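You operate a simulated robot arm through the tools that you are given. There is no shell and no other tool. Be economical: measure what you need, move in short steps, check, and stop when the job is done.

The job below is to be done with a simulated two-armed robot. You get a single attempt, and the scene is never put back.

TASK
Take the filter flask and put it on the top of the grey cupboard. Then stack the white crucible labelled "2" from the middle of the grey table on top of the white crucible marked "1". Then take the steel crucible marked "9" from the middle of the grey table and leave it on top of the grey cube six. Then stack the brown crucible labelled "4" from the bench beside the fridge on top of the brown crucible marked "5". The order counts. Set down upright: filter flask.

The check looks at the end state, three seconds after you hand in, the way a careful person would. Anything else that was tipped, shoved, dropped, spilled or broken makes it a failure.

THE ROBOT
Two 7-joint arms with three-finger grippers on one trunk, on a base that drives. Base frame: it is fixed to the floor where the robot stands at the start and does not move with it; the origin is under the middle of the robot, x ahead of it, y to its left, z up; the surface under the hand at the start is at about z = 0.8. Readings come in m, rad, newtons and seconds.
The left shoulder is at the start at [0.09, 0.126, 1.086], the right one opposite. With the tool pointing down near the work surface each hand reaches from about 0.38 to 0.86 m from the robot's upright axis, wherever it stands, measured 20 degrees to its own side. Places, roughly: brown crucible [-2.75, -1.5, 0.75]; cube six [0.75, -2.5, 0.75]; filter flask (10x10x15 cm) [0.6, 0, 0.8]; steel crucible [0.5, -2.5, 0.75]; top of the grey cupboard [0.6, 3.3, 0.8]; white crucible [0.5, -2.5, 0.75]. Payload 2.94 kg a hand.
The TCP of each hand is the grasp point between the finger pads, 0.03 m short of the fingertips. In the tool frame z runs along the fingers and y along their closing line. Largest opening 0.128 m; the body of the gripper starts 0.093 m behind the TCP.
Orientation is that of the tool frame in the base frame, as a unit quaternion [w, x, y, z]. With the fingers straight down and closing along the base's y, the tool's x points along the base's -x, its y along +y and its z along -z.

THE INTERFACE
- The arms move only by the tool step_arm. It takes "left_plan", "right_plan" or both (then of equal length, played together; a hand with none holds still); each is a list of rows, each an object (a shift or turn left out is 0, a gripper value left out holds the last) with "fingers": the gripper command, from -1 (shut) to 1 (fully open), values between in proportion; "slide": the shift along the tool's x, y, z in units of 150 mm (1.0 is 150 mm), a list of three; "angular": the turn, a rotation vector about the tool's x, y, z in units of 45 degrees (1.0 is 45 degrees), a list of three. In form: [{"fingers": fingers, "slide": [x, y, z], "angular": [rx, ry, rz]}, ...]. A call has 1 to 10 rows; each row is the pose to reach, as a shift and turn from the pose commanded when the call began, along the tool's axes at that moment. A call with a number of a shift or a turn outside -1 to 1 is refused whole. Each row takes 0.2 s and may step no farther than 0.05 m and 0.15 rad from the row before; otherwise, or with a gripper value out of range, the whole call is refused. Where a pose cannot be reached the arm comes as near as it can. A force on the tool above 40 N (or 10 N above the force at the start of the call, whichever is more), or a blocked arm, ends the call early, and 0.2 s more pass. Each finger halts on what it meets, pressing with about 32 N; the grip force reading is that of the motor and also rises with nothing between the fingers. The clock runs only during rows and for 0.2 s after the last one: add rows that repeat a pose to give the fingers time. The reply holds the time, the measured pose of the TCP, the force on the tool along the base axes, the opening and the grip force, in the units named above and with some noise, with the torque about the TCP (base axes, N m) and any sound that the robot's microphone picked up, and new pictures: "pictures" is both (left out), scene, wrist or none (wrist: the cameras of the hands that moved).
- Cameras (640 x 400 px; columns grow to the right, rows downward): "scene" is now at [0.2229, -0.0145, 1.2479]; the picture's right is [-0.16, -0.99, 0.00], its down [-0.56, 0.09, -0.82] and it looks along [0.81, -0.13, -0.57] (base axes); focal length 258 px, centre (320, 200). "left" rides on the left gripper at [0.069, 0.015, -0.12] in its tool frame; the picture's right is [-0.21, 0.98, 0.00], its down [-0.82, -0.18, -0.54] and it looks along [-0.53, -0.12, 0.84] (tool axes); focal length 251 px, centre (320, 200). "right" rides on the right gripper at [0.069, -0.015, -0.12] in its tool frame; the picture's right is [0.21, 0.98, 0.00], its down [-0.82, 0.18, -0.54] and it looks along [-0.53, 0.12, 0.84] (tool axes); focal length 251 px, centre (320, 200). There is no depth. A picture from a camera that has moved, and an enlarged one, comes with that camera's place and axes in the base frame and with its lens.
- slide_trunk(by): slides the trunk up (or, below 0, down) by that many m; the arms and the scene camera ride with it, the base frame stays. It gives what a move gives, with no picture.
- base_move(legs): drives the robot by 1 to 6 legs, each [ahead, left, turn to the left] in m, m and rad, along the robot's own axes; the way and the turn of a leg run together, so that a leg with both is an arc; at most 1.5 m and 3.142 rad a leg. The arms and the cameras ride along, it lands a little off, and it stops where it bumps. It gives what a move gives, and a new picture of the scene camera.
- head_to(pan, tilt): turns the head with the scene camera to pan (to the left, within 1.396 rad either way) and tilt (down, from -0.506 to 1.204), counted from straight ahead of the robot. It gives what a move gives, and a new picture of the scene camera.
- zoom(camera, box): a new picture of the part [left, top, right, bottom] of that camera's present view, enlarged. No time passes.
- job_done(): hands the job in; it is judged then, once.

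Work in short steps. Places have to be worked out from the pictures, the camera data and where the tool is seen: move nearer, look again, correct. Check each grasp and each placing, and mend what went wrong. You have 165 turns and 260 pictures in all, those below and enlarged ones among them. Open the grippers and draw the arms clear of the work before you hand the job in, unless the task says otherwise; then end with one line.

The tools are called after ">>>" as a command line: name --argument value ..., lists and objects as JSON in quotes. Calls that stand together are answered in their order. step_arm: Moves the arms, as the interface text tells. Its arguments: {"type":"object","properties":{"left_plan":{"type":"array","items":{"type":"object","properties":{"fingers":{"type":"number"},"slide":{"type":"array","items":{"type":"number"}},"angular":{"type":"array","items":{"type":"number"}}}}},"right_plan":{"type":"array","items":{"type":"object","properties":{"fingers":{"type":"number"},"slide":{"type":"array","items":{"type":"number"}},"angular":{"type":"array","items":{"type":"number"}}}}},"pictures":{"type":"string","enum":["both","scene","wrist","none"]}},"required":[]} The other tools are called the same way: slide_trunk (by) slides the trunk up or down; base_move (legs) drives the base; head_to (pan, tilt) turns the head that bears the scene camera; zoom (camera, box) takes an enlarged picture of a part of a camera's view; job_done () hands the job in.

At the start:

```text
t: 0.0
left_tool_pos: [0.4532, 0.1836, 1.0315]
left_tool_rot: [0.0, 0.0, 1.0, 0.0]
left_contact_force: [-0.3, -0.3, 0.3]
left_moment: [0.0, -0.01, 0.01]
left_width: 0.1283
left_gripper_force: 0.0
right_tool_pos: [0.4417, -0.2066, 1.0486]
right_tool_rot: [0.0, 0.0, 1.0, 0.0]
right_contact_force: [-0.2, 0.4, 0.5]
right_moment: [0.01, -0.03, -0.02]
right_width: 0.128
right_gripper_force: 0.1
trunk travel left (down, up): [-0.3, 0.247]
robot x, y, heading: [0.0012, 0.0006, 0.001]
head pan, tilt: [-0.157, 0.604]
```

scene: 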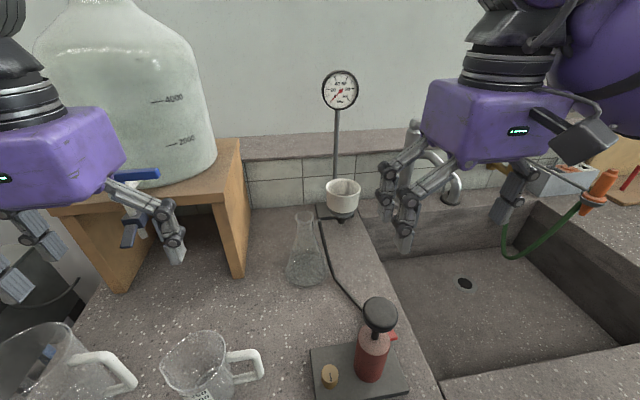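
right: 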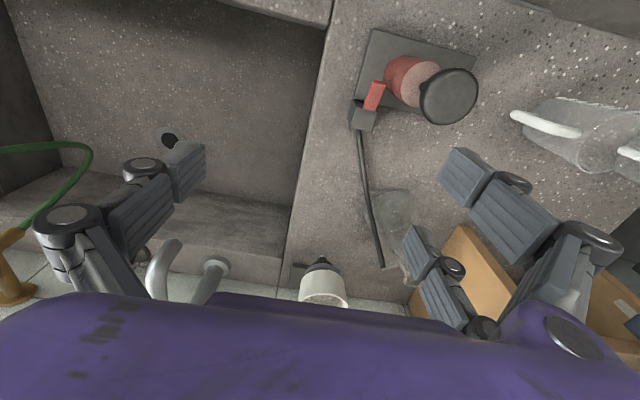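
left: 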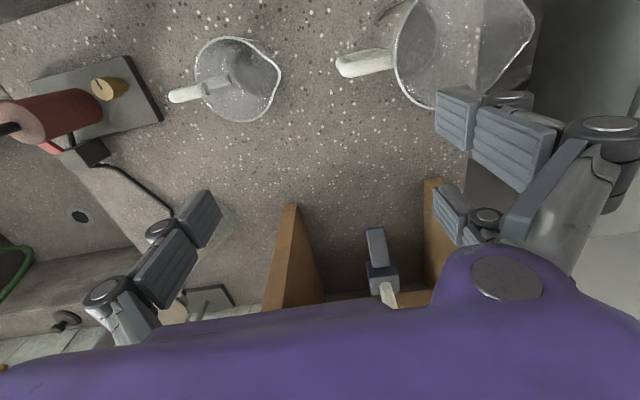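

The clear conical flask at about (305,260) in the scene picture looks like the target; I zoom in to identify it and its surroundings.

>>> zoom --camera "scene" --box '[240, 160, 400, 300]'

>>> head_to --pan 0.3 --tilt 0.8

```text
2.86 times, centred on (320, 230) of scene
camera zoom: at [0.2229, -0.0145, 1.2479], right [-0.16, -0.99, 0.0], down [-0.56, 0.09, -0.82], along [0.81, -0.13, -0.57], focal length 738 px, centre (320, 114)
```

zoom: 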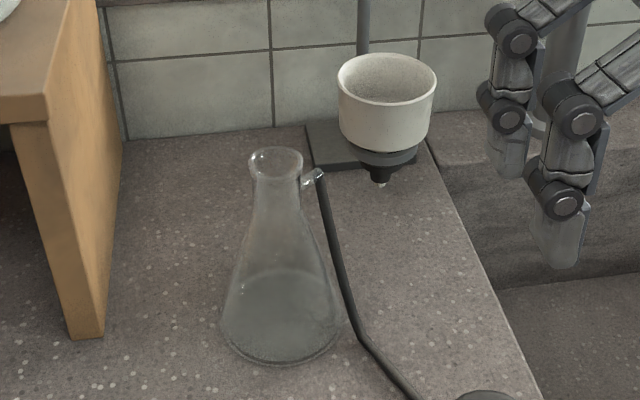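

```text
t: 0.9
left_tool_pos: [0.4534, 0.1839, 1.0328]
left_tool_rot: [0.0, -0.001, 1.0, 0.0]
left_contact_force: [-0.3, -0.1, 0.9]
left_moment: [0.0, 0.01, 0.0]
left_width: 0.1281
left_gripper_force: 0.2
right_tool_pos: [0.4421, -0.2068, 1.0477]
right_tool_rot: [0.0, 0.001, 1.0, 0.0]
right_contact_force: [0.1, 0.7, 0.3]
right_moment: [-0.02, 0.02, -0.01]
right_width: 0.1281
right_gripper_force: 0.1
trunk travel left (down, up): [-0.3, 0.247]
robot x, y, heading: [-0.0011, 0.0018, 0.001]
head pan, tilt: [0.3, 0.799]
camera scene: at [0.2128, 0.0231, 1.2314], right [0.29, -0.96, 0.0], down [-0.68, -0.21, -0.7], along [0.67, 0.21, -0.72], focal length 258 px, centre (320, 200)
```

scene: 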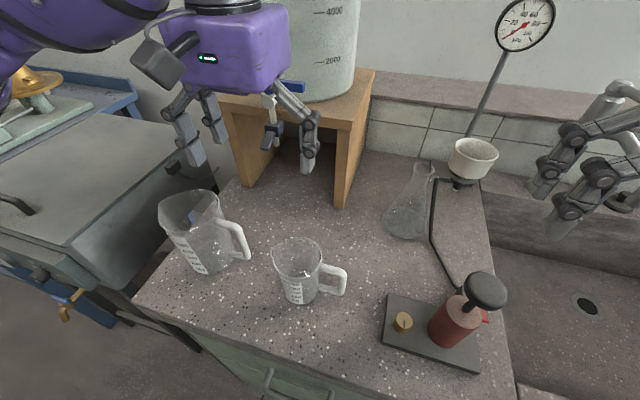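

The filter flask stands at about [0.603, -0.046], neck top ~0.95, with its side arm pointing roughly to -y. I'll take it by the neck with the right hand, closing along x: first turn the hand and bring it forward.

>>> step_arm --right_plan '[{"fingers": 1, "slide": [-0.13, 0, -0.05], "angular": [0, 0, -0.166]}, {"slide": [-0.26, 0, -0.1], "angular": [0, 0, -0.333]}, {"slide": [-0.4, 0, -0.15], "angular": [0, 0, -0.5]}, {"slide": [-0.53, 0, -0.2], "angular": [0, 0, -0.666]}, {"slide": [-0.66, 0, -0.25], "angular": [0, 0, -0.833]}, {"slide": [-0.8, 0, -0.3], "angular": [0, 0, -1]}]' --pictures "wrist"

```text
t: 2.3
left_tool_pos: [0.4527, 0.1846, 1.0319]
left_tool_rot: [0.0, 0.0, 1.0, 0.0]
left_contact_force: [-0.2, 0.2, 0.3]
left_moment: [-0.02, 0.0, -0.04]
left_width: 0.128
left_gripper_force: 0.1
right_tool_pos: [0.5634, -0.2082, 1.0916]
right_tool_rot: [-0.001, -0.384, 0.923, -0.001]
right_contact_force: [0.0, -0.6, 0.1]
right_moment: [-0.01, -0.01, -0.01]
right_width: 0.1278
right_gripper_force: 0.0
trunk travel left (down, up): [-0.3, 0.247]
robot x, y, heading: [-0.0036, 0.0017, 0.002]
head pan, tilt: [0.3, 0.799]
camera right: at [0.5254, -0.2676, 1.2114], right [-0.84, 0.54, 0.0], down [0.45, 0.71, 0.54], along [0.29, 0.46, -0.84], focal length 251 px, centre (320, 200)
```

right: 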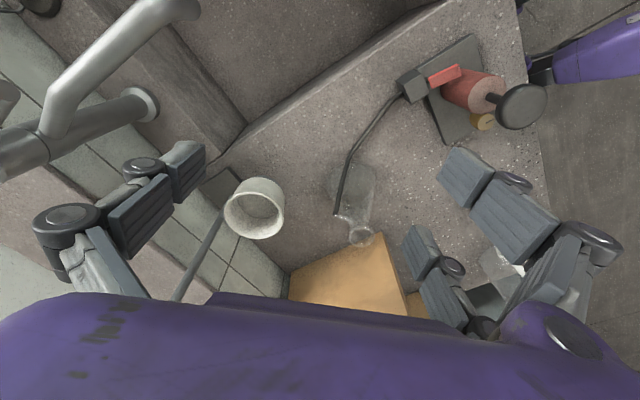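

The view confirms the neck at about [0.601, -0.044]. I finish the quarter turn and bring the hand over the neck at height.

>>> step_arm --right_plan '[{"slide": [-0.16, 0.1, 0], "angular": [0, 0, -0.166]}, {"slide": [-0.32, 0.2, 0], "angular": [0, 0, -0.333]}, {"slide": [-0.48, 0.3, 0], "angular": [0, 0, -0.5]}, {"slide": [-0.64, 0.4, 0], "angular": [0, 0, -0.666]}, {"slide": [-0.8, 0.5, 0], "angular": [0, 0, -0.833]}, {"slide": [-0.953, 0.585, 0], "angular": [0, 0, -1]}]'

```text
t: 3.7
left_tool_pos: [0.4522, 0.1846, 1.0315]
left_tool_rot: [0.0, 0.0, 1.0, -0.001]
left_contact_force: [0.1, -0.2, 0.3]
left_moment: [-0.03, -0.01, 0.0]
left_width: 0.1278
left_gripper_force: 0.1
right_tool_pos: [0.4635, 0.0055, 1.0679]
right_tool_rot: [0.002, -0.702, 0.712, -0.001]
right_contact_force: [-0.9, -0.1, 0.2]
right_moment: [-0.04, 0.0, -0.05]
right_width: 0.1281
right_gripper_force: 0.1
right hand out of reach, approached as far as the arm can: row 2, 3, 4, 5, 6
trunk travel left (down, up): [-0.3, 0.247]
robot x, y, heading: [0.0004, 0.0032, 0.001]
head pan, tilt: [0.3, 0.799]
camera scene: at [0.2125, 0.024, 1.2314], right [0.3, -0.96, 0.0], down [-0.68, -0.21, -0.7], along [0.67, 0.21, -0.72], focal length 258 px, centre (320, 200)
camera right: at [0.476, -0.0633, 1.188], right [-0.98, -0.2, 0.0], down [-0.17, 0.82, 0.54], along [-0.1, 0.53, -0.84], focal length 251 px, centre (320, 200)
```

scene: 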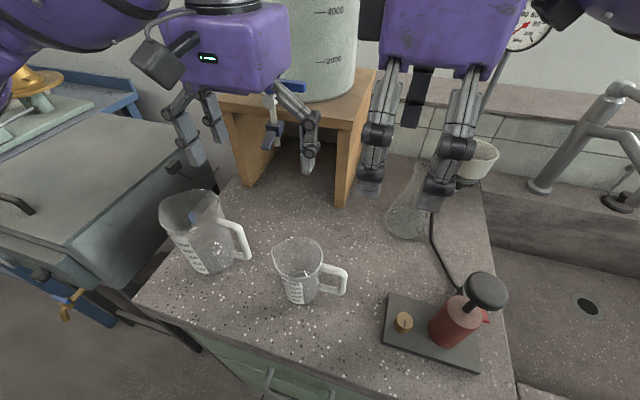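
right: 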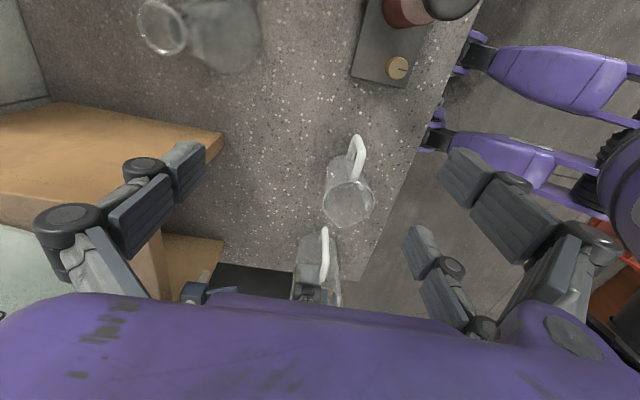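

That wrist turn is out of reach; turning the other way (about +60°) also clears the side arm. I go back right and unwind the wrist.

>>> step_arm --right_plan '[{"slide": [0.16, 0, -0.03], "angular": [0, 0, 0.166]}, {"slide": [0.32, 0, -0.06], "angular": [0, 0, 0.333]}, {"slide": [0.48, 0, -0.1], "angular": [0, 0, 0.5]}, {"slide": [0.64, 0, -0.13], "angular": [0, 0, 0.666]}, {"slide": [0.8, 0, -0.16], "angular": [0, 0, 0.833]}, {"slide": [1, 0, -0.2], "angular": [0, 0, 1]}]' --pictures "none"

```text
t: 5.1
left_tool_pos: [0.4513, 0.1835, 1.0328]
left_tool_rot: [0.0, 0.001, 1.0, -0.001]
left_contact_force: [-0.1, -0.9, -0.4]
left_moment: [0.01, -0.07, 0.03]
left_width: 0.1281
left_gripper_force: 0.0
right_tool_pos: [0.4645, -0.1471, 1.098]
right_tool_rot: [0.0, -0.382, 0.924, 0.0]
right_contact_force: [-0.5, -0.4, 0.6]
right_moment: [0.02, -0.03, 0.0]
right_width: 0.1283
right_gripper_force: 0.0
trunk travel left (down, up): [-0.3, 0.247]
robot x, y, heading: [0.0016, -0.0012, -0.002]
head pan, tilt: [0.3, 0.799]
```

Unwinding works; two more calls to turn to +45°, with a small shift back to the right.

>>> step_arm --right_plan '[{"angular": [0, 0, 0.166]}, {"angular": [0, 0, 0.333]}, {"angular": [0, 0, 0.5]}, {"angular": [0, 0, 0.666]}, {"angular": [0, 0, 0.833]}, {"angular": [0, 0, 1]}]' --pictures "none"

>>> step_arm --right_plan '[{"angular": [0, 0, 0.166]}, {"angular": [0, 0, 0.333]}, {"angular": [0, 0, 0.5]}, {"angular": [0, 0, 0.666]}, {"angular": [0, 0, 0.833]}, {"angular": [0, 0, 1]}]' --pictures "wrist"

```text
t: 6.5
left_tool_pos: [0.4515, 0.1838, 1.0317]
left_tool_rot: [0.001, 0.0, 1.0, -0.001]
left_contact_force: [-0.1, 0.2, 0.0]
left_moment: [0.0, -0.01, -0.02]
left_width: 0.1281
left_gripper_force: 0.0
right_tool_pos: [0.4692, -0.1464, 1.1007]
right_tool_rot: [0.0, 0.0, 1.0, 0.0]
right_contact_force: [0.4, -1.2, 0.3]
right_moment: [-0.03, -0.02, 0.01]
right_width: 0.128
right_gripper_force: 0.1
trunk travel left (down, up): [-0.3, 0.247]
robot x, y, heading: [-0.0036, 0.0023, -0.0]
head pan, tilt: [0.3, 0.799]
```

```text
t: 7.9
left_tool_pos: [0.4519, 0.1849, 1.0316]
left_tool_rot: [0.0, 0.001, 1.0, 0.0]
left_contact_force: [-0.8, -0.3, 0.7]
left_moment: [0.01, 0.04, 0.02]
left_width: 0.1281
left_gripper_force: 0.1
right_tool_pos: [0.4684, -0.1473, 1.1009]
right_tool_rot: [0.0, 0.383, 0.924, 0.0]
right_contact_force: [0.0, 0.3, -0.1]
right_moment: [0.01, 0.04, 0.0]
right_width: 0.128
right_gripper_force: 0.2
trunk travel left (down, up): [-0.3, 0.247]
robot x, y, heading: [-0.0005, -0.0015, -0.001]
head pan, tilt: [0.3, 0.799]
camera right: at [0.4089, -0.1081, 1.2209], right [0.54, 0.84, 0.0], down [0.71, -0.45, 0.54], along [0.46, -0.29, -0.84], focal length 251 px, centre (320, 200)
```

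right: 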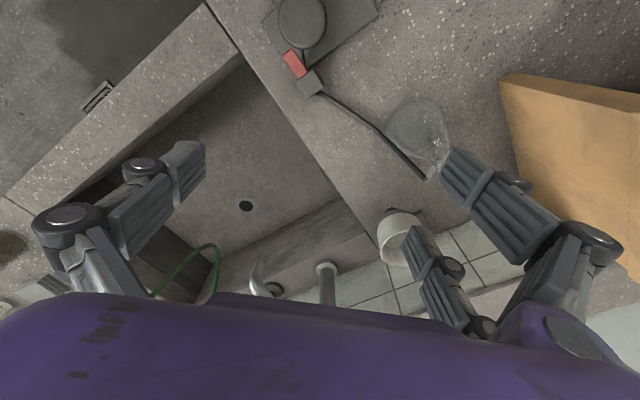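

The hand is at +45° with the flask ahead along its closing line; I carry on over it at height, turning 18° more.

>>> step_arm --right_plan '[{"slide": [-0.02, 0.16, 0], "angular": [0, 0, 0.07]}, {"slide": [-0.05, 0.32, 0], "angular": [0, 0, 0.14]}, {"slide": [-0.07, 0.5, 0], "angular": [0, 0, 0.21]}, {"slide": [-0.1, 0.66, 0], "angular": [0, 0, 0.28]}, {"slide": [-0.12, 0.82, 0], "angular": [0, 0, 0.35]}, {"slide": [-0.15, 1.0, 0], "angular": [0, 0, 0.4]}]'

```text
t: 9.3
left_tool_pos: [0.4525, 0.1829, 1.0316]
left_tool_rot: [0.001, 0.0, 1.0, 0.0]
left_contact_force: [-0.2, 0.2, 0.4]
left_moment: [0.02, 0.02, -0.02]
left_width: 0.128
left_gripper_force: 0.0
right_tool_pos: [0.5869, -0.0552, 1.0985]
right_tool_rot: [-0.001, 0.524, 0.852, 0.0]
right_contact_force: [-0.4, -0.5, 0.3]
right_moment: [-0.02, 0.01, 0.0]
right_width: 0.1278
right_gripper_force: 0.1
trunk travel left (down, up): [-0.3, 0.247]
robot x, y, heading: [0.002, -0.0, -0.003]
head pan, tilt: [0.3, 0.799]
camera scene: at [0.2134, 0.0239, 1.2312], right [0.3, -0.96, 0.0], down [-0.69, -0.21, -0.7], along [0.67, 0.21, -0.72], focal length 258 px, centre (320, 200)
camera right: at [0.5432, 0.0001, 1.2189], right [0.77, 0.63, 0.0], down [0.53, -0.65, 0.54], along [0.34, -0.42, -0.84], focal length 251 px, centre (320, 200)
```

scene: 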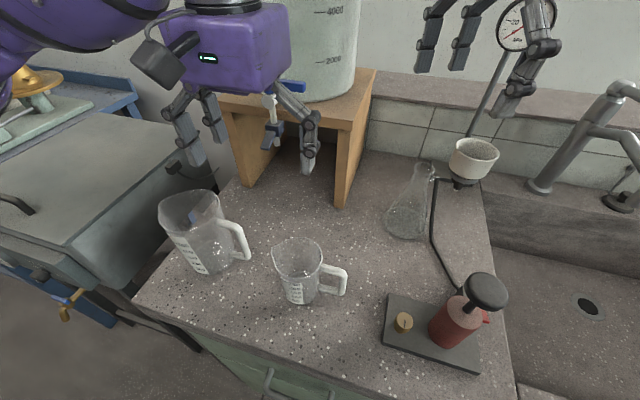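
right: 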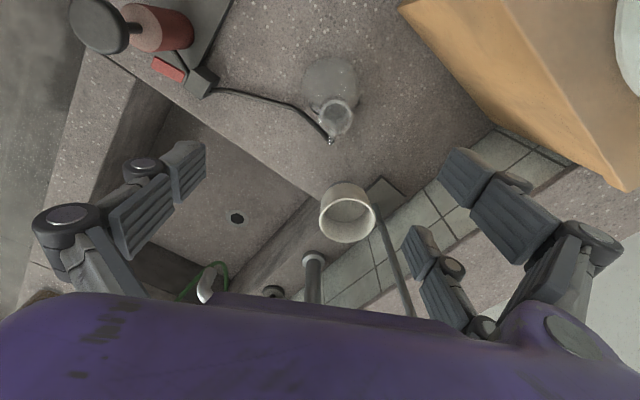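

Rim seen at about [0.600, -0.042], side arm perpendicular to the closing line. I centre over it and descend to just above the rim.

>>> step_arm --right_plan '[{"slide": [0.015, 0.06, 0], "angular": [0, 0, 0]}, {"slide": [0.03, 0.116, 0.1]}, {"slide": [0.03, 0.116, 0.3]}, {"slide": [0.03, 0.116, 0.5]}, {"slide": [0.03, 0.116, 0.6]}, {"slide": [0.03, 0.116, 0.6]}]'

```text
t: 10.7
left_tool_pos: [0.4515, 0.1833, 1.0321]
left_tool_rot: [0.0, 0.001, 1.0, -0.001]
left_contact_force: [-0.1, 0.6, -0.2]
left_moment: [0.01, 0.0, 0.0]
left_width: 0.1279
left_gripper_force: 0.1
right_tool_pos: [0.6014, -0.0466, 1.0102]
right_tool_rot: [0.0, 0.522, 0.853, 0.0]
right_contact_force: [0.0, -0.9, -0.2]
right_moment: [0.01, -0.01, 0.0]
right_width: 0.1282
right_gripper_force: 0.0
trunk travel left (down, up): [-0.3, 0.247]
robot x, y, heading: [-0.0008, -0.0002, 0.003]
head pan, tilt: [0.3, 0.799]
camera scene: at [0.2127, 0.0232, 1.2314], right [0.3, -0.96, 0.0], down [-0.68, -0.21, -0.7], along [0.67, 0.21, -0.72], focal length 258 px, centre (320, 200)
camera right: at [0.5565, 0.0084, 1.1301], right [0.77, 0.63, 0.0], down [0.53, -0.65, 0.54], along [0.34, -0.42, -0.84], focal length 251 px, centre (320, 200)
```

scene: 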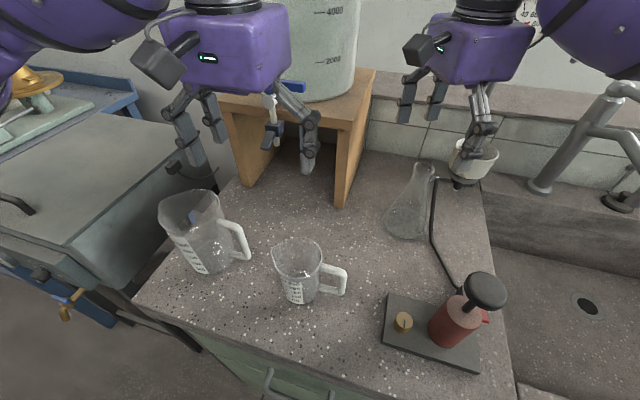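
right: 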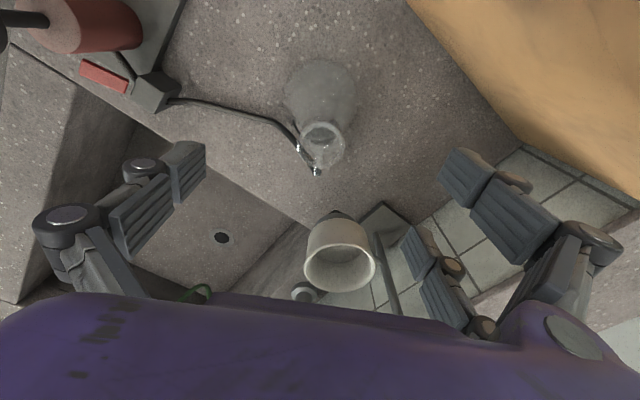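

Rim ~[0.598, -0.040]; a few mm correction along tool x, then straight down so the pads straddle the neck.

>>> step_arm --right_plan '[{"slide": [0.05, 0, 0.0]}, {"slide": [0.05, 0, 0.15]}, {"slide": [0.05, 0, 0.3]}, {"slide": [0.05, 0, 0.4]}, {"slide": [0.05, 0, 0.48]}, {"slide": [0.05, 0, 0.48]}]' --pictures "both"

```text
t: 12.1
left_tool_pos: [0.4521, 0.1838, 1.0324]
left_tool_rot: [0.0, 0.0, 1.0, 0.0]
left_contact_force: [0.2, -0.3, 0.1]
left_moment: [-0.01, -0.02, 0.02]
left_width: 0.1279
left_gripper_force: 0.1
right_tool_pos: [0.5979, -0.0391, 0.9373]
right_tool_rot: [0.0, 0.523, 0.853, 0.0]
right_contact_force: [-0.3, -0.2, 1.1]
right_moment: [0.02, -0.01, 0.0]
right_width: 0.1277
right_gripper_force: 0.0
trunk travel left (down, up): [-0.3, 0.247]
robot x, y, heading: [-0.0001, 0.0, -0.003]
head pan, tilt: [0.3, 0.799]
camera scene: at [0.2126, 0.0232, 1.2314], right [0.3, -0.96, 0.0], down [-0.68, -0.21, -0.7], along [0.67, 0.21, -0.72], focal length 258 px, centre (320, 200)
camera right: at [0.5537, 0.0165, 1.0579], right [0.77, 0.63, 0.0], down [0.53, -0.65, 0.54], along [0.34, -0.42, -0.84], focal length 251 px, centre (320, 200)
```

scene: 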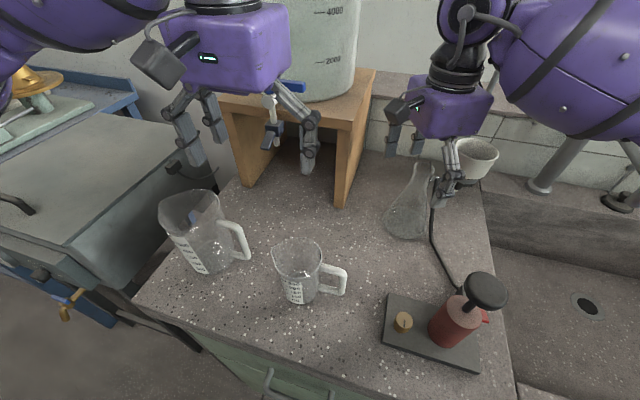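
right: 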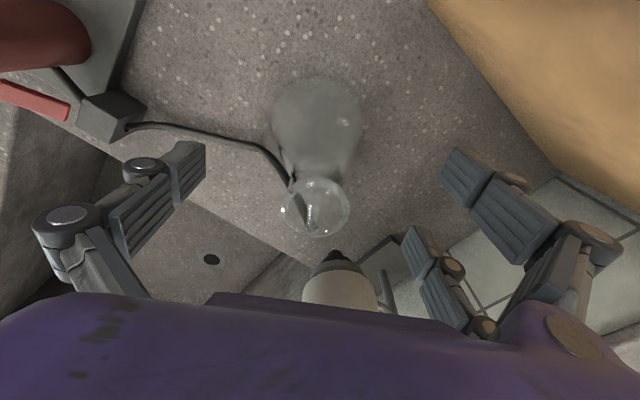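

The neck sits between the pads (rim ~[0.599, -0.042]); close.

>>> step_arm --right_plan '[{"fingers": -0.4}, {"fingers": -0.7}, {"fingers": -1}, {"fingers": -1}, {"fingers": -1}]'

```text
t: 13.3
left_tool_pos: [0.4527, 0.1846, 1.0319]
left_tool_rot: [0.0, 0.0, 1.0, 0.0]
left_contact_force: [-0.5, -0.9, -0.5]
left_moment: [0.01, -0.02, 0.01]
left_width: 0.1279
left_gripper_force: 0.1
right_tool_pos: [0.5984, -0.039, 0.9363]
right_tool_rot: [0.0, 0.523, 0.853, -0.001]
right_contact_force: [-0.2, -0.7, -2.7]
right_moment: [-0.02, 0.06, -0.03]
right_width: 0.0059
right_gripper_force: 32.4
trunk travel left (down, up): [-0.3, 0.247]
robot x, y, heading: [0.0012, 0.0014, -0.0]
head pan, tilt: [0.3, 0.799]
camera scene: at [0.213, 0.0232, 1.2313], right [0.3, -0.96, 0.0], down [-0.69, -0.21, -0.7], along [0.67, 0.21, -0.72], focal length 258 px, centre (320, 200)
camera right: at [0.5541, 0.0165, 1.0576], right [0.77, 0.63, 0.0], down [0.53, -0.65, 0.54], along [0.34, -0.42, -0.84], focal length 251 px, centre (320, 200)
```

scene: 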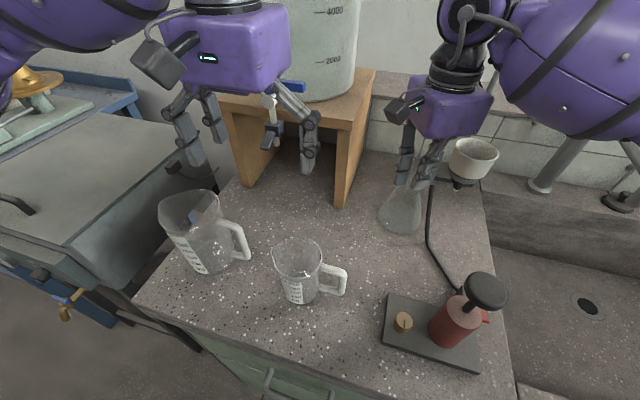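
right: 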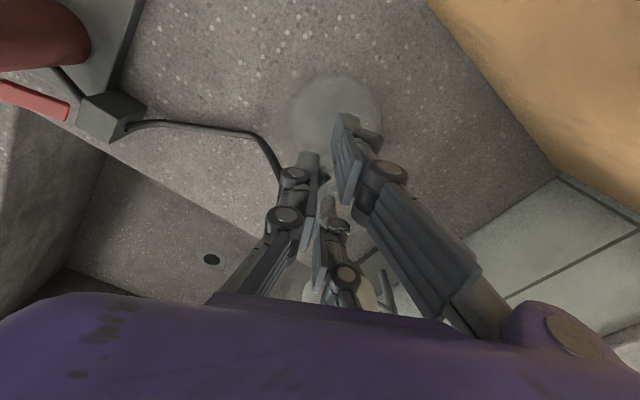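

The opening reads only 6 mm, too thin for the neck; I zoom in to see what's between the fingers.

>>> zoom --camera "right" --box '[240, 60, 440, 300]'

>>> zoom --camera "scene" --box '[360, 90, 500, 250]'

```text
1.67 times, centred on (340, 180) of right
camera zoom: at [0.5541, 0.0165, 1.0576], right [0.77, 0.63, 0.0], down [0.53, -0.65, 0.54], along [0.34, -0.42, -0.84], focal length 419 px, centre (287, 233)
```

zoom: 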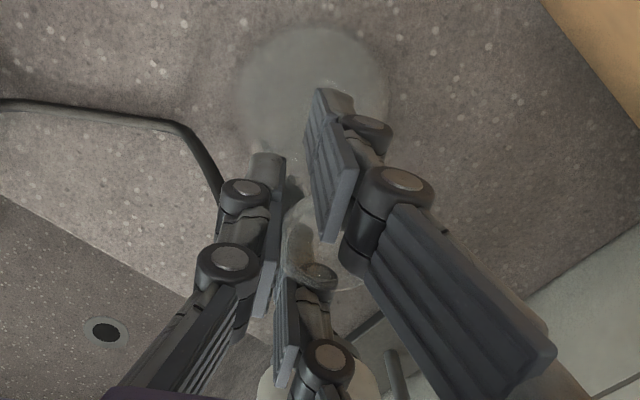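

```text
2.50 times, centred on (430, 170) of scene
camera zoom: at [0.213, 0.0232, 1.2313], right [0.3, -0.96, 0.0], down [-0.69, -0.21, -0.7], along [0.67, 0.21, -0.72], focal length 646 px, centre (45, 275)
```

zoom: 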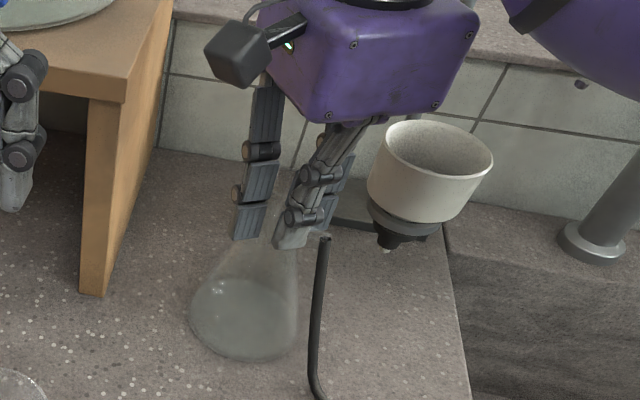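

The picture is ambiguous. I lift just 1.5 cm to test how it is held.

>>> step_arm --right_plan '[{"slide": [0, 0, -0.03]}, {"slide": [0, 0, -0.07]}, {"slide": [0, 0, -0.1]}, {"slide": [0, 0, -0.1]}]'

>>> zoom --camera "scene" --box '[360, 90, 500, 250]'

```text
t: 14.3
left_tool_pos: [0.4519, 0.1837, 1.0319]
left_tool_rot: [0.0, 0.0, 1.0, 0.0]
left_contact_force: [-0.5, -0.3, 0.3]
left_moment: [-0.01, 0.0, -0.01]
left_width: 0.128
left_gripper_force: 0.0
right_tool_pos: [0.5983, -0.0371, 0.9545]
right_tool_rot: [0.0, 0.523, 0.853, 0.001]
right_contact_force: [-0.1, 0.7, -2.8]
right_moment: [-0.07, 0.06, -0.01]
right_width: 0.006
right_gripper_force: 31.9
trunk travel left (down, up): [-0.3, 0.247]
robot x, y, heading: [0.0009, -0.0031, 0.004]
head pan, tilt: [0.3, 0.799]
camera scene: at [0.213, 0.0231, 1.2313], right [0.3, -0.96, 0.0], down [-0.69, -0.21, -0.7], along [0.67, 0.21, -0.72], focal length 258 px, centre (320, 200)
camera right: at [0.5548, 0.0171, 1.0737], right [0.77, 0.63, 0.0], down [0.53, -0.65, 0.54], along [0.34, -0.42, -0.84], focal length 251 px, centre (320, 200)
```

scene: 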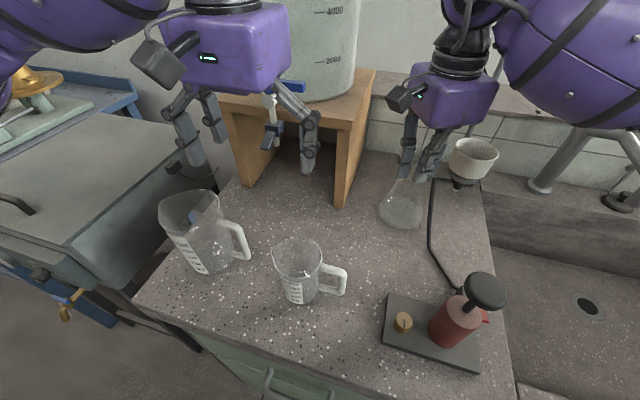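
right: 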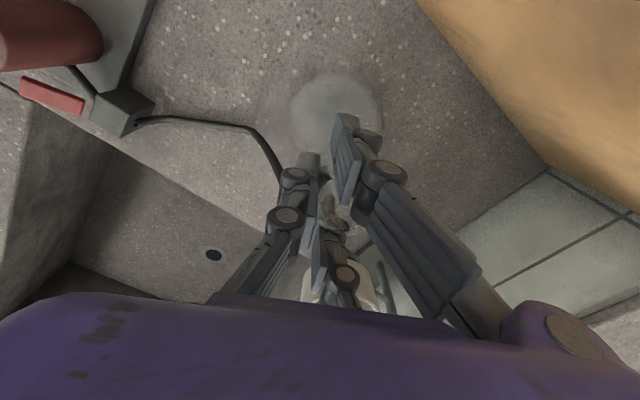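

```text
2.50 times, centred on (430, 170) of scene
camera zoom: at [0.213, 0.0231, 1.2313], right [0.3, -0.96, 0.0], down [-0.69, -0.21, -0.7], along [0.67, 0.21, -0.72], focal length 646 px, centre (45, 275)
```

zoom: 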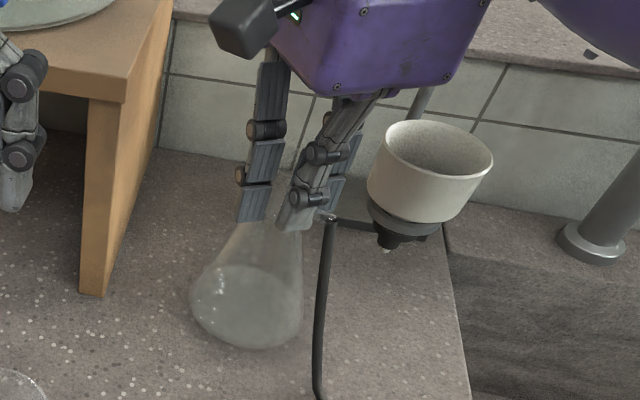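

The flask rises with the hand, upright, but the 6 mm opening suggests I may be on the side tube. I set it back down, open and look.

>>> step_arm --right_plan '[{"slide": [0, 0, 0.04]}, {"slide": [0, 0, 0.08]}, {"slide": [0, 0, 0.12]}, {"fingers": -0.8, "slide": [0, 0, 0.12]}, {"fingers": 0, "slide": [0, 0, 0.12]}, {"fingers": 1, "slide": [0, 0, 0.12]}, {"fingers": 1, "slide": [0, 0, 0.12]}, {"fingers": 1, "slide": [0, 0, 0.12]}]'

>>> zoom --camera "right" --box '[220, 60, 420, 260]'

```text
t: 16.1
left_tool_pos: [0.452, 0.1842, 1.0312]
left_tool_rot: [0.0, 0.0, 1.0, 0.0]
left_contact_force: [0.1, -0.4, 0.1]
left_moment: [-0.02, 0.0, -0.01]
left_width: 0.1279
left_gripper_force: 0.1
right_tool_pos: [0.5984, -0.0383, 0.9339]
right_tool_rot: [0.0, 0.523, 0.852, 0.0]
right_contact_force: [-0.2, 0.1, 0.1]
right_moment: [-0.01, 0.0, -0.03]
right_width: 0.128
right_gripper_force: 0.1
trunk travel left (down, up): [-0.3, 0.247]
robot x, y, heading: [-0.0021, -0.0007, 0.002]
head pan, tilt: [0.3, 0.799]
camera scene: at [0.2128, 0.0232, 1.2313], right [0.3, -0.96, 0.0], down [-0.68, -0.21, -0.7], along [0.67, 0.21, -0.72], focal length 258 px, centre (320, 200)
camera right: at [0.5535, 0.0168, 1.0551], right [0.77, 0.63, 0.0], down [0.53, -0.65, 0.54], along [0.34, -0.42, -0.84], focal length 251 px, centre (320, 200)
```

scene: 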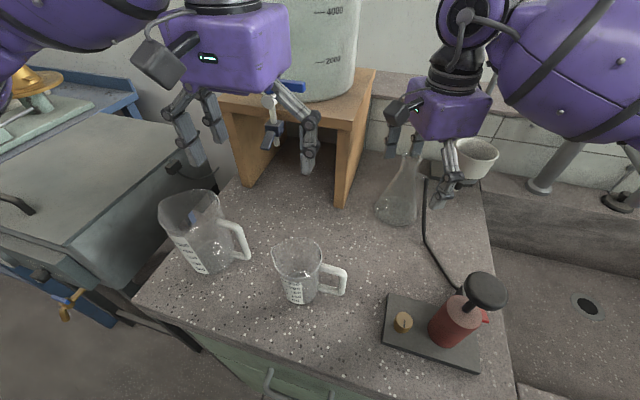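
right: 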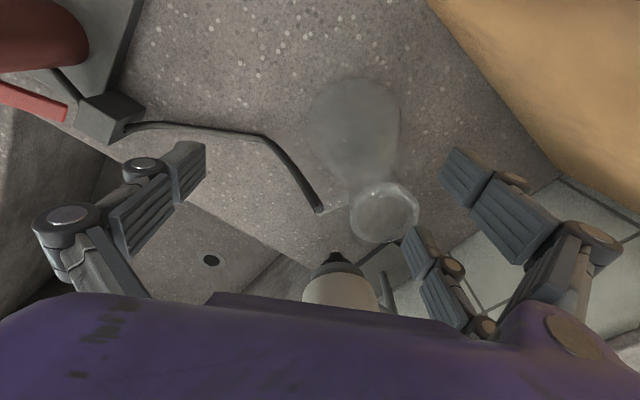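

```text
2.00 times, centred on (320, 160) of right
camera zoom: at [0.5535, 0.0168, 1.0551], right [0.77, 0.63, 0.0], down [0.53, -0.65, 0.54], along [0.34, -0.42, -0.84], focal length 503 px, centre (320, 280)
```

zoom: 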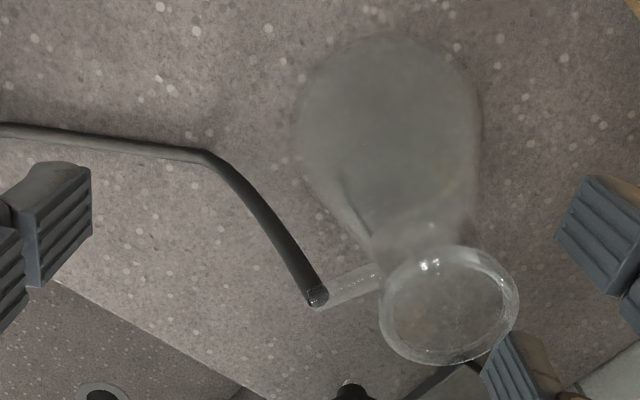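

The flask turned and shifted: its side tube now points toward the hose end. I need to see whether the hose is attached.

>>> zoom --camera "scene" --box '[370, 140, 470, 210]'

>>> zoom --camera "right" --box '[290, 160, 430, 250]'

```text
5.71 times, centred on (420, 175) of scene
camera zoom: at [0.2128, 0.0232, 1.2313], right [0.3, -0.96, 0.0], down [-0.68, -0.21, -0.7], along [0.67, 0.21, -0.72], focal length 1476 px, centre (-251, 343)
```

zoom: 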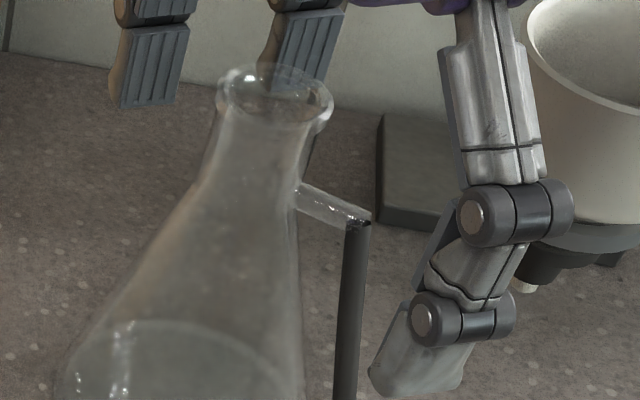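

```text
4.44 times, centred on (360, 205) of right
camera zoom: at [0.5535, 0.0168, 1.0551], right [0.77, 0.63, 0.0], down [0.53, -0.65, 0.54], along [0.34, -0.42, -0.84], focal length 1118 px, centre (142, 178)
```

zoom: 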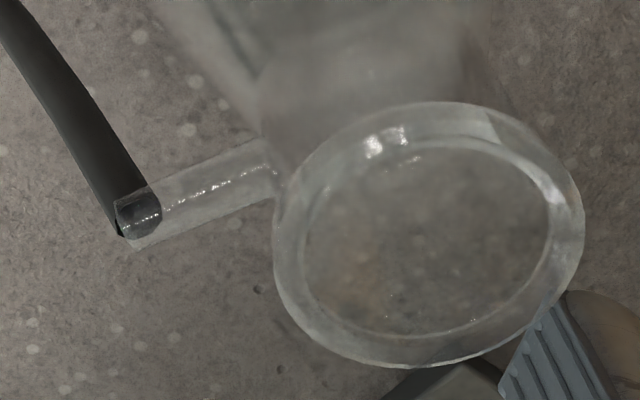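

The hose is plugged onto the side tube, so lifting the flask would tug the pump. Plan: left hand holds the flask neck, right hand clamps the hose near the bench so that it pulls off against my hand. First raise the right hand clear.

>>> step_arm --right_plan '[{"slide": [0, 0, -0.15]}, {"slide": [0, 0, -0.4]}, {"slide": [0, 0, -0.7]}, {"slide": [0, -0.1, -0.9], "angular": [0, 0, -0.16]}, {"slide": [-0.1, -0.35, -1], "angular": [0, 0, -0.33]}, {"slide": [-0.2, -0.6, -1], "angular": [0, 0, -0.5]}, {"slide": [-0.3, -0.85, -1], "angular": [0, 0, -0.66]}, {"slide": [-0.4, -1, -1], "angular": [0, 0, -0.83]}, {"slide": [-0.5, -1, -1], "angular": [0, 0, -1]}]'

```text
t: 18.1
left_tool_pos: [0.452, 0.1847, 1.0329]
left_tool_rot: [0.0, 0.0, 1.0, 0.0]
left_contact_force: [0.0, -0.2, -0.1]
left_moment: [-0.01, -0.02, 0.02]
left_width: 0.128
left_gripper_force: 0.0
right_tool_pos: [0.5019, -0.1746, 1.0867]
right_tool_rot: [0.0, 0.156, 0.988, 0.0]
right_contact_force: [0.6, -0.6, -0.1]
right_moment: [0.02, 0.0, -0.02]
right_width: 0.1278
right_gripper_force: 0.0
trunk travel left (down, up): [-0.3, 0.247]
robot x, y, heading: [-0.0011, -0.0001, -0.004]
head pan, tilt: [0.3, 0.799]
camera scene: at [0.213, 0.0231, 1.2313], right [0.3, -0.96, 0.0], down [-0.69, -0.21, -0.7], along [0.67, 0.21, -0.72], focal length 258 px, centre (320, 200)
camera right: at [0.4304, -0.1666, 1.2063], right [0.1, 1.0, 0.0], down [0.84, -0.08, 0.54], along [0.54, -0.05, -0.84], focal length 251 px, centre (320, 200)
```

scene: 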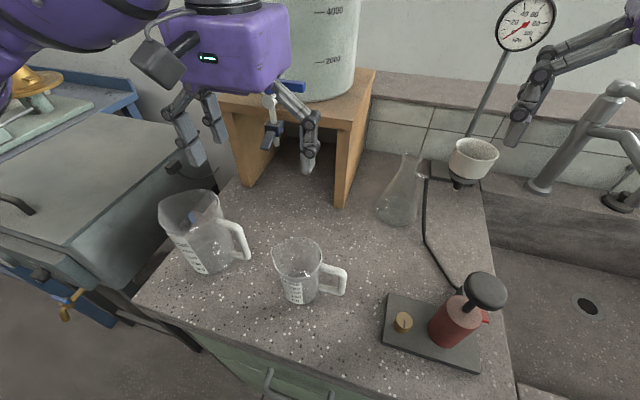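
right: 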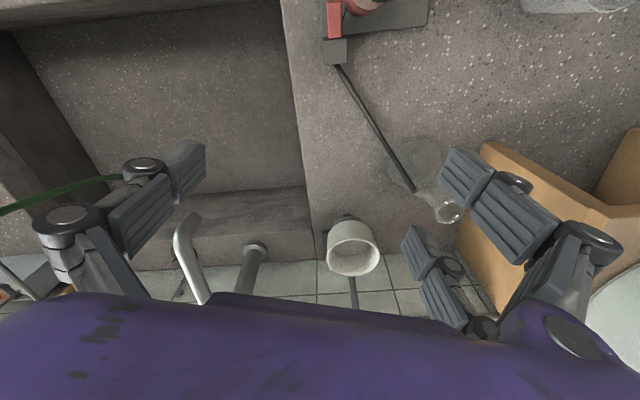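

Let me look closer at hose, pump and flask from this good vantage.

>>> zoom --camera "right" --box '[300, 20, 480, 230]'

>>> zoom --camera "scene" --box '[370, 150, 510, 370]'

```text
1.90 times, centred on (390, 125) of right
camera zoom: at [0.4304, -0.1666, 1.2063], right [0.1, 1.0, 0.0], down [0.84, -0.08, 0.54], along [0.54, -0.05, -0.84], focal length 479 px, centre (187, 343)
```

zoom: 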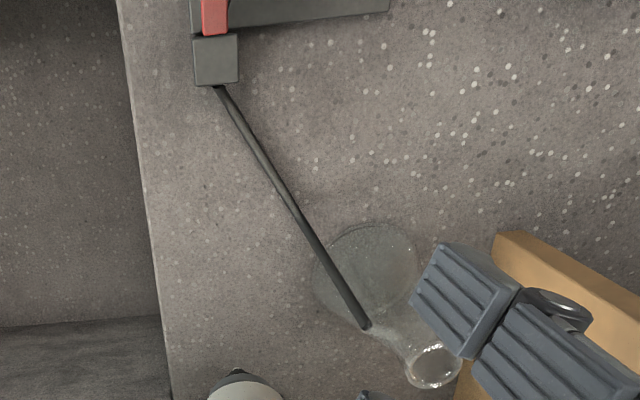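

```text
1.82 times, centred on (440, 260) of scene
camera zoom: at [0.213, 0.0231, 1.2313], right [0.3, -0.96, 0.0], down [-0.69, -0.21, -0.7], along [0.67, 0.21, -0.72], focal length 470 px, centre (102, 91)
```

zoom: 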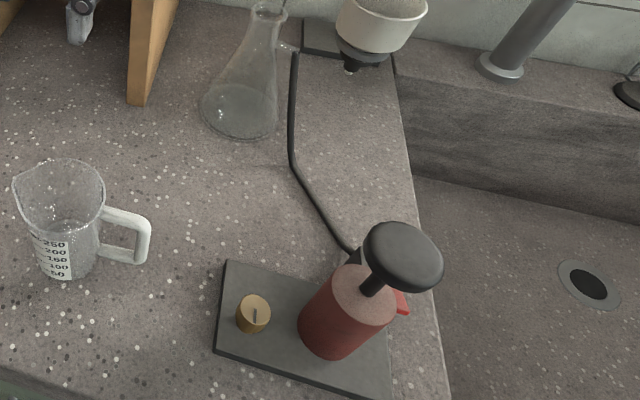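

Flask neck is at about [0.627, -0.022]. I bring the left hand over (turned -45° for now) while the right hand retreats.

>>> step_arm --left_plan '[{"slide": [-0.05, -0.1, -0.15], "angular": [0, 0, -0.16]}, {"slide": [-0.15, -0.25, -0.3], "angular": [0, 0, -0.33]}, {"slide": [-0.25, -0.45, -0.4], "angular": [0, 0, -0.5]}, {"slide": [-0.4, -0.65, -0.4], "angular": [0, 0, -0.66]}, {"slide": [-0.5, -0.85, -0.4], "angular": [0, 0, -0.83]}, {"slide": [-0.6, -1, -0.4], "angular": [0, 0, -1]}]' --right_plan '[{"slide": [0.05, -0.2, 0], "angular": [0, 0, -0.1]}, {"slide": [0.1, -0.4, 0], "angular": [0, 0, -0.2]}, {"slide": [0.15, -0.6, 0], "angular": [0, 0, -0.3]}, {"slide": [0.2, -0.8, 0], "angular": [0, 0, -0.4]}, {"slide": [0.26, -0.93, 0], "angular": [0, 0, -0.4]}, {"slide": [0.26, -0.93, 0], "angular": [0, 0, -0.4]}]'

```text
t: 19.5
left_tool_pos: [0.5434, 0.0333, 1.0917]
left_tool_rot: [0.0, -0.383, 0.924, 0.001]
left_contact_force: [-0.1, -0.2, -1.0]
left_moment: [0.04, 0.02, 0.0]
left_width: 0.1279
left_gripper_force: 0.1
right_tool_pos: [0.4217, -0.2935, 1.0856]
right_tool_rot: [-0.001, 0.0, 1.0, 0.001]
right_contact_force: [-1.2, -0.4, 0.0]
right_moment: [0.01, 0.05, 0.02]
right_width: 0.1282
right_gripper_force: 0.0
trunk travel left (down, up): [-0.3, 0.247]
robot x, y, heading: [0.0022, -0.0007, -0.002]
head pan, tilt: [0.3, 0.799]
camera scene: at [0.2139, 0.0224, 1.2311], right [0.3, -0.96, 0.0], down [-0.69, -0.21, -0.7], along [0.67, 0.21, -0.72], focal length 258 px, centre (320, 200)
camera right: at [0.3527, -0.3105, 1.2054], right [-0.22, 0.98, 0.0], down [0.82, 0.18, 0.54], along [0.53, 0.12, -0.84], focal length 251 px, centre (320, 200)
camera left: at [0.4858, -0.0047, 1.2129], right [-0.54, 0.84, 0.0], down [0.71, 0.46, 0.54], along [0.45, 0.29, -0.84], focal length 251 px, centre (320, 200)
```

scene: 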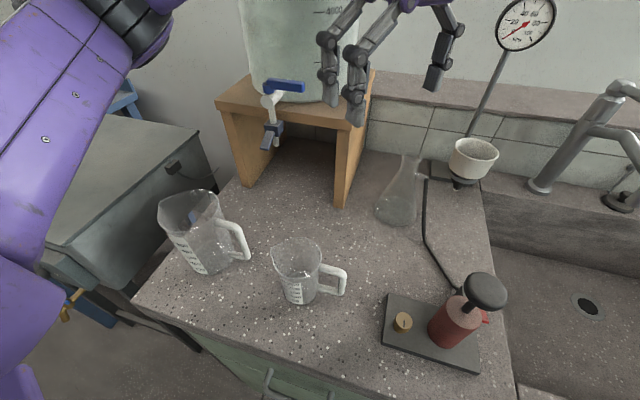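
right: 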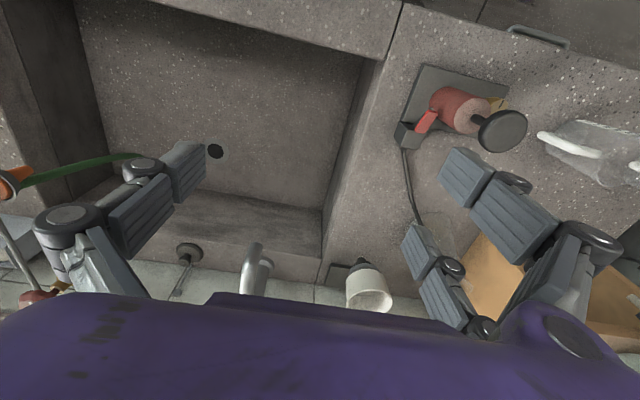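
left: 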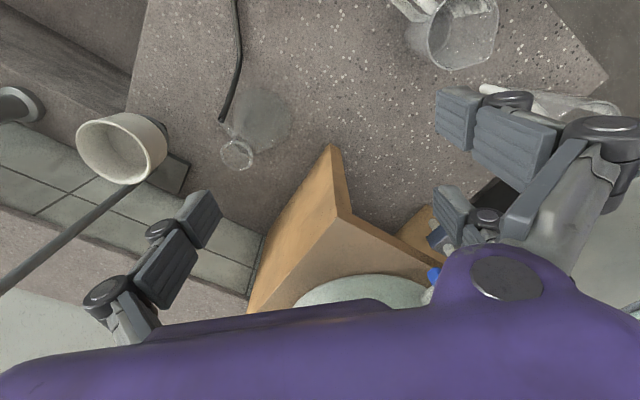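

Rim again at ~[0.625, -0.023]. Move over it with a further 23° turn and look.

>>> step_arm --left_plan '[{"slide": [-0.02, -0.13, 0], "angular": [0, 0, -0.1]}, {"slide": [-0.04, -0.26, 0], "angular": [0, 0, -0.2]}, {"slide": [-0.07, -0.4, 0], "angular": [0, 0, -0.3]}, {"slide": [-0.1, -0.53, 0.05], "angular": [0, 0, -0.4]}, {"slide": [-0.12, -0.655, 0.15], "angular": [0, 0, -0.5]}, {"slide": [-0.12, -0.655, 0.27], "angular": [0, 0, -0.5]}]'

```text
t: 20.9
left_tool_pos: [0.6244, -0.0229, 1.0513]
left_tool_rot: [0.0, -0.557, 0.831, -0.001]
left_contact_force: [-0.1, 0.7, 0.1]
left_moment: [0.0, -0.05, 0.02]
left_width: 0.128
left_gripper_force: 0.1
right_tool_pos: [0.421, -0.2944, 1.086]
right_tool_rot: [0.0, 0.0, 1.0, 0.0]
right_contact_force: [1.4, 0.2, 0.2]
right_moment: [-0.01, 0.02, -0.01]
right_width: 0.128
right_gripper_force: 0.0
trunk travel left (down, up): [-0.3, 0.247]
robot x, y, heading: [0.0005, 0.0049, 0.002]
head pan, tilt: [0.3, 0.799]
camera scene: at [0.213, 0.0236, 1.2313], right [0.3, -0.96, 0.0], down [-0.69, -0.21, -0.7], along [0.67, 0.21, -0.72], focal length 258 px, centre (320, 200)
camera left: at [0.5853, -0.0816, 1.1717], right [-0.82, 0.57, 0.0], down [0.48, 0.69, 0.54], along [0.31, 0.44, -0.84], focal length 251 px, centre (320, 200)
```

scene: 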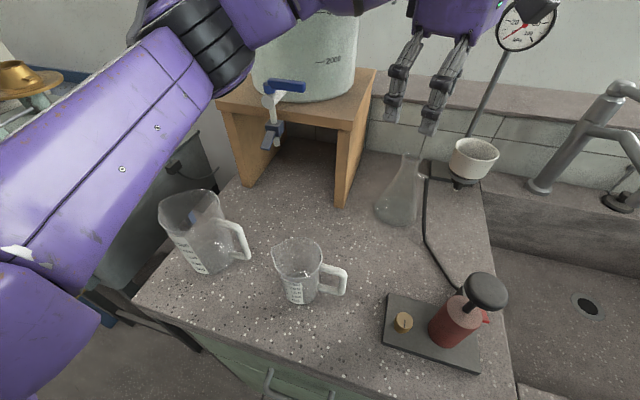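
left: 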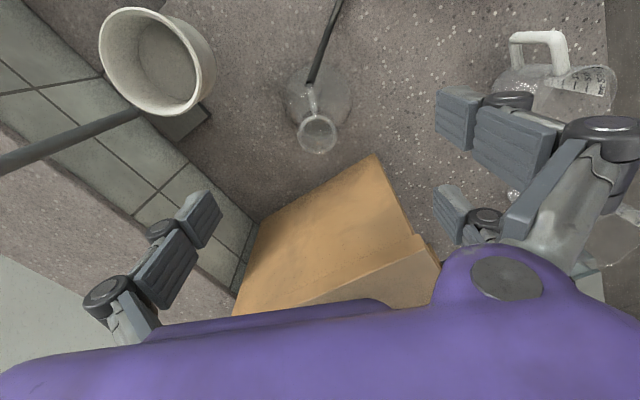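

Aligned, with the side tube perpendicular to the closing line. Descend around the neck.

>>> step_arm --left_plan '[{"slide": [0, -0.024, 0.15]}, {"slide": [0, -0.024, 0.3]}, {"slide": [0, -0.024, 0.45]}, {"slide": [0, -0.024, 0.6]}, {"slide": [0, -0.024, 0.7]}, {"slide": [0, -0.024, 0.78]}, {"slide": [0, -0.024, 0.78]}]'

>>> zoom --camera "left" --box '[220, 100, 420, 260]'

```text
t: 22.5
left_tool_pos: [0.6127, -0.0253, 0.9496]
left_tool_rot: [0.011, -0.554, 0.833, -0.007]
left_contact_force: [0.2, 1.0, -0.3]
left_moment: [0.0, -0.04, 0.0]
left_width: 0.1281
left_gripper_force: 0.0
right_tool_pos: [0.4029, -0.2955, 1.0913]
right_tool_rot: [0.008, 0.0, 1.0, 0.0]
right_contact_force: [0.2, 0.8, 0.4]
right_moment: [-0.01, -0.02, 0.0]
right_width: 0.1278
right_gripper_force: 0.1
trunk travel left (down, up): [-0.3, 0.247]
robot x, y, heading: [-0.0028, 0.001, -0.004]
head pan, tilt: [0.3, 0.799]
camera scene: at [0.1925, 0.0212, 1.2347], right [0.3, -0.96, 0.0], down [-0.67, -0.21, -0.71], along [0.68, 0.21, -0.71], focal length 258 px, centre (320, 200)
camera left: at [0.5702, -0.084, 1.0686], right [-0.82, 0.58, -0.02], down [0.47, 0.69, 0.55], along [0.33, 0.44, -0.83], focal length 251 px, centre (320, 200)
```

scene: 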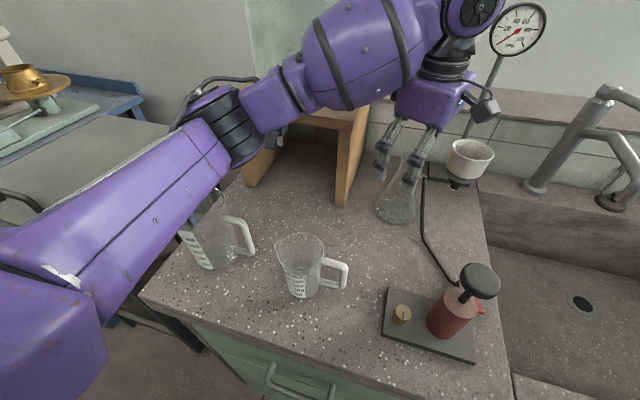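
left: 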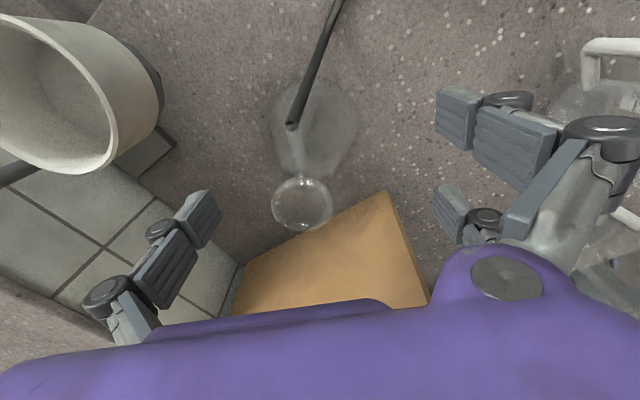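

```text
2.50 times, centred on (320, 180) of left
camera zoom: at [0.5702, -0.084, 1.0686], right [-0.82, 0.58, -0.02], down [0.47, 0.69, 0.55], along [0.33, 0.44, -0.83], focal length 629 px, centre (320, 250)
```

zoom: 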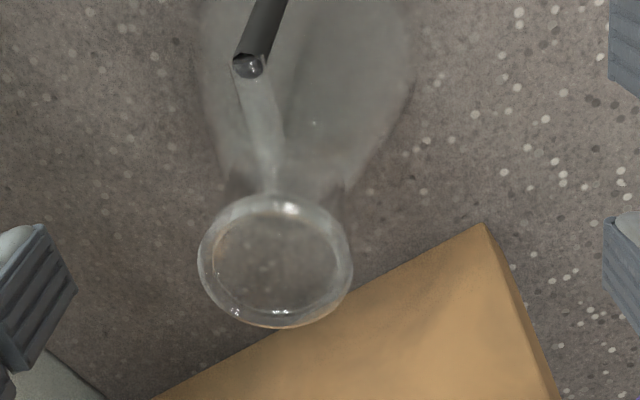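

The robot body has pitched back slightly: the left upper arm/elbow seems to be pressing on something (perhaps the big jug). I go straight back up.

>>> step_arm --left_plan '[{"slide": [0, 0, -0.15]}, {"slide": [0, 0, -0.3]}, {"slide": [0, 0, -0.45]}, {"slide": [0, 0, -0.6]}, {"slide": [0, 0, -0.78]}, {"slide": [0, 0, -0.78]}]' --pictures "scene"

```text
t: 23.9
left_tool_pos: [0.6302, -0.0242, 1.0507]
left_tool_rot: [0.0, -0.555, 0.832, 0.0]
left_contact_force: [0.6, -0.6, -0.8]
left_moment: [0.0, 0.01, 0.02]
left_width: 0.1276
left_gripper_force: 0.0
right_tool_pos: [0.4198, -0.2947, 1.0863]
right_tool_rot: [0.001, 0.0, 1.0, 0.0]
right_contact_force: [-0.6, 1.0, -0.2]
right_moment: [0.06, 0.04, 0.02]
right_width: 0.1279
right_gripper_force: 0.1
trunk travel left (down, up): [-0.3, 0.247]
robot x, y, heading: [0.0034, -0.0015, 0.001]
head pan, tilt: [0.3, 0.799]
camera scene: at [0.2129, 0.0232, 1.2313], right [0.3, -0.96, 0.0], down [-0.69, -0.21, -0.7], along [0.67, 0.21, -0.72], focal length 258 px, centre (320, 200)
```

scene: 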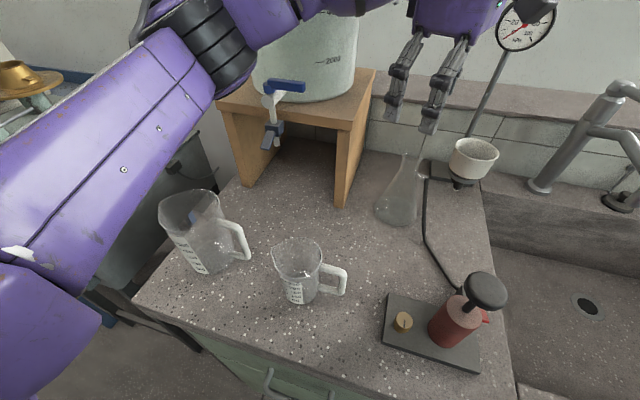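

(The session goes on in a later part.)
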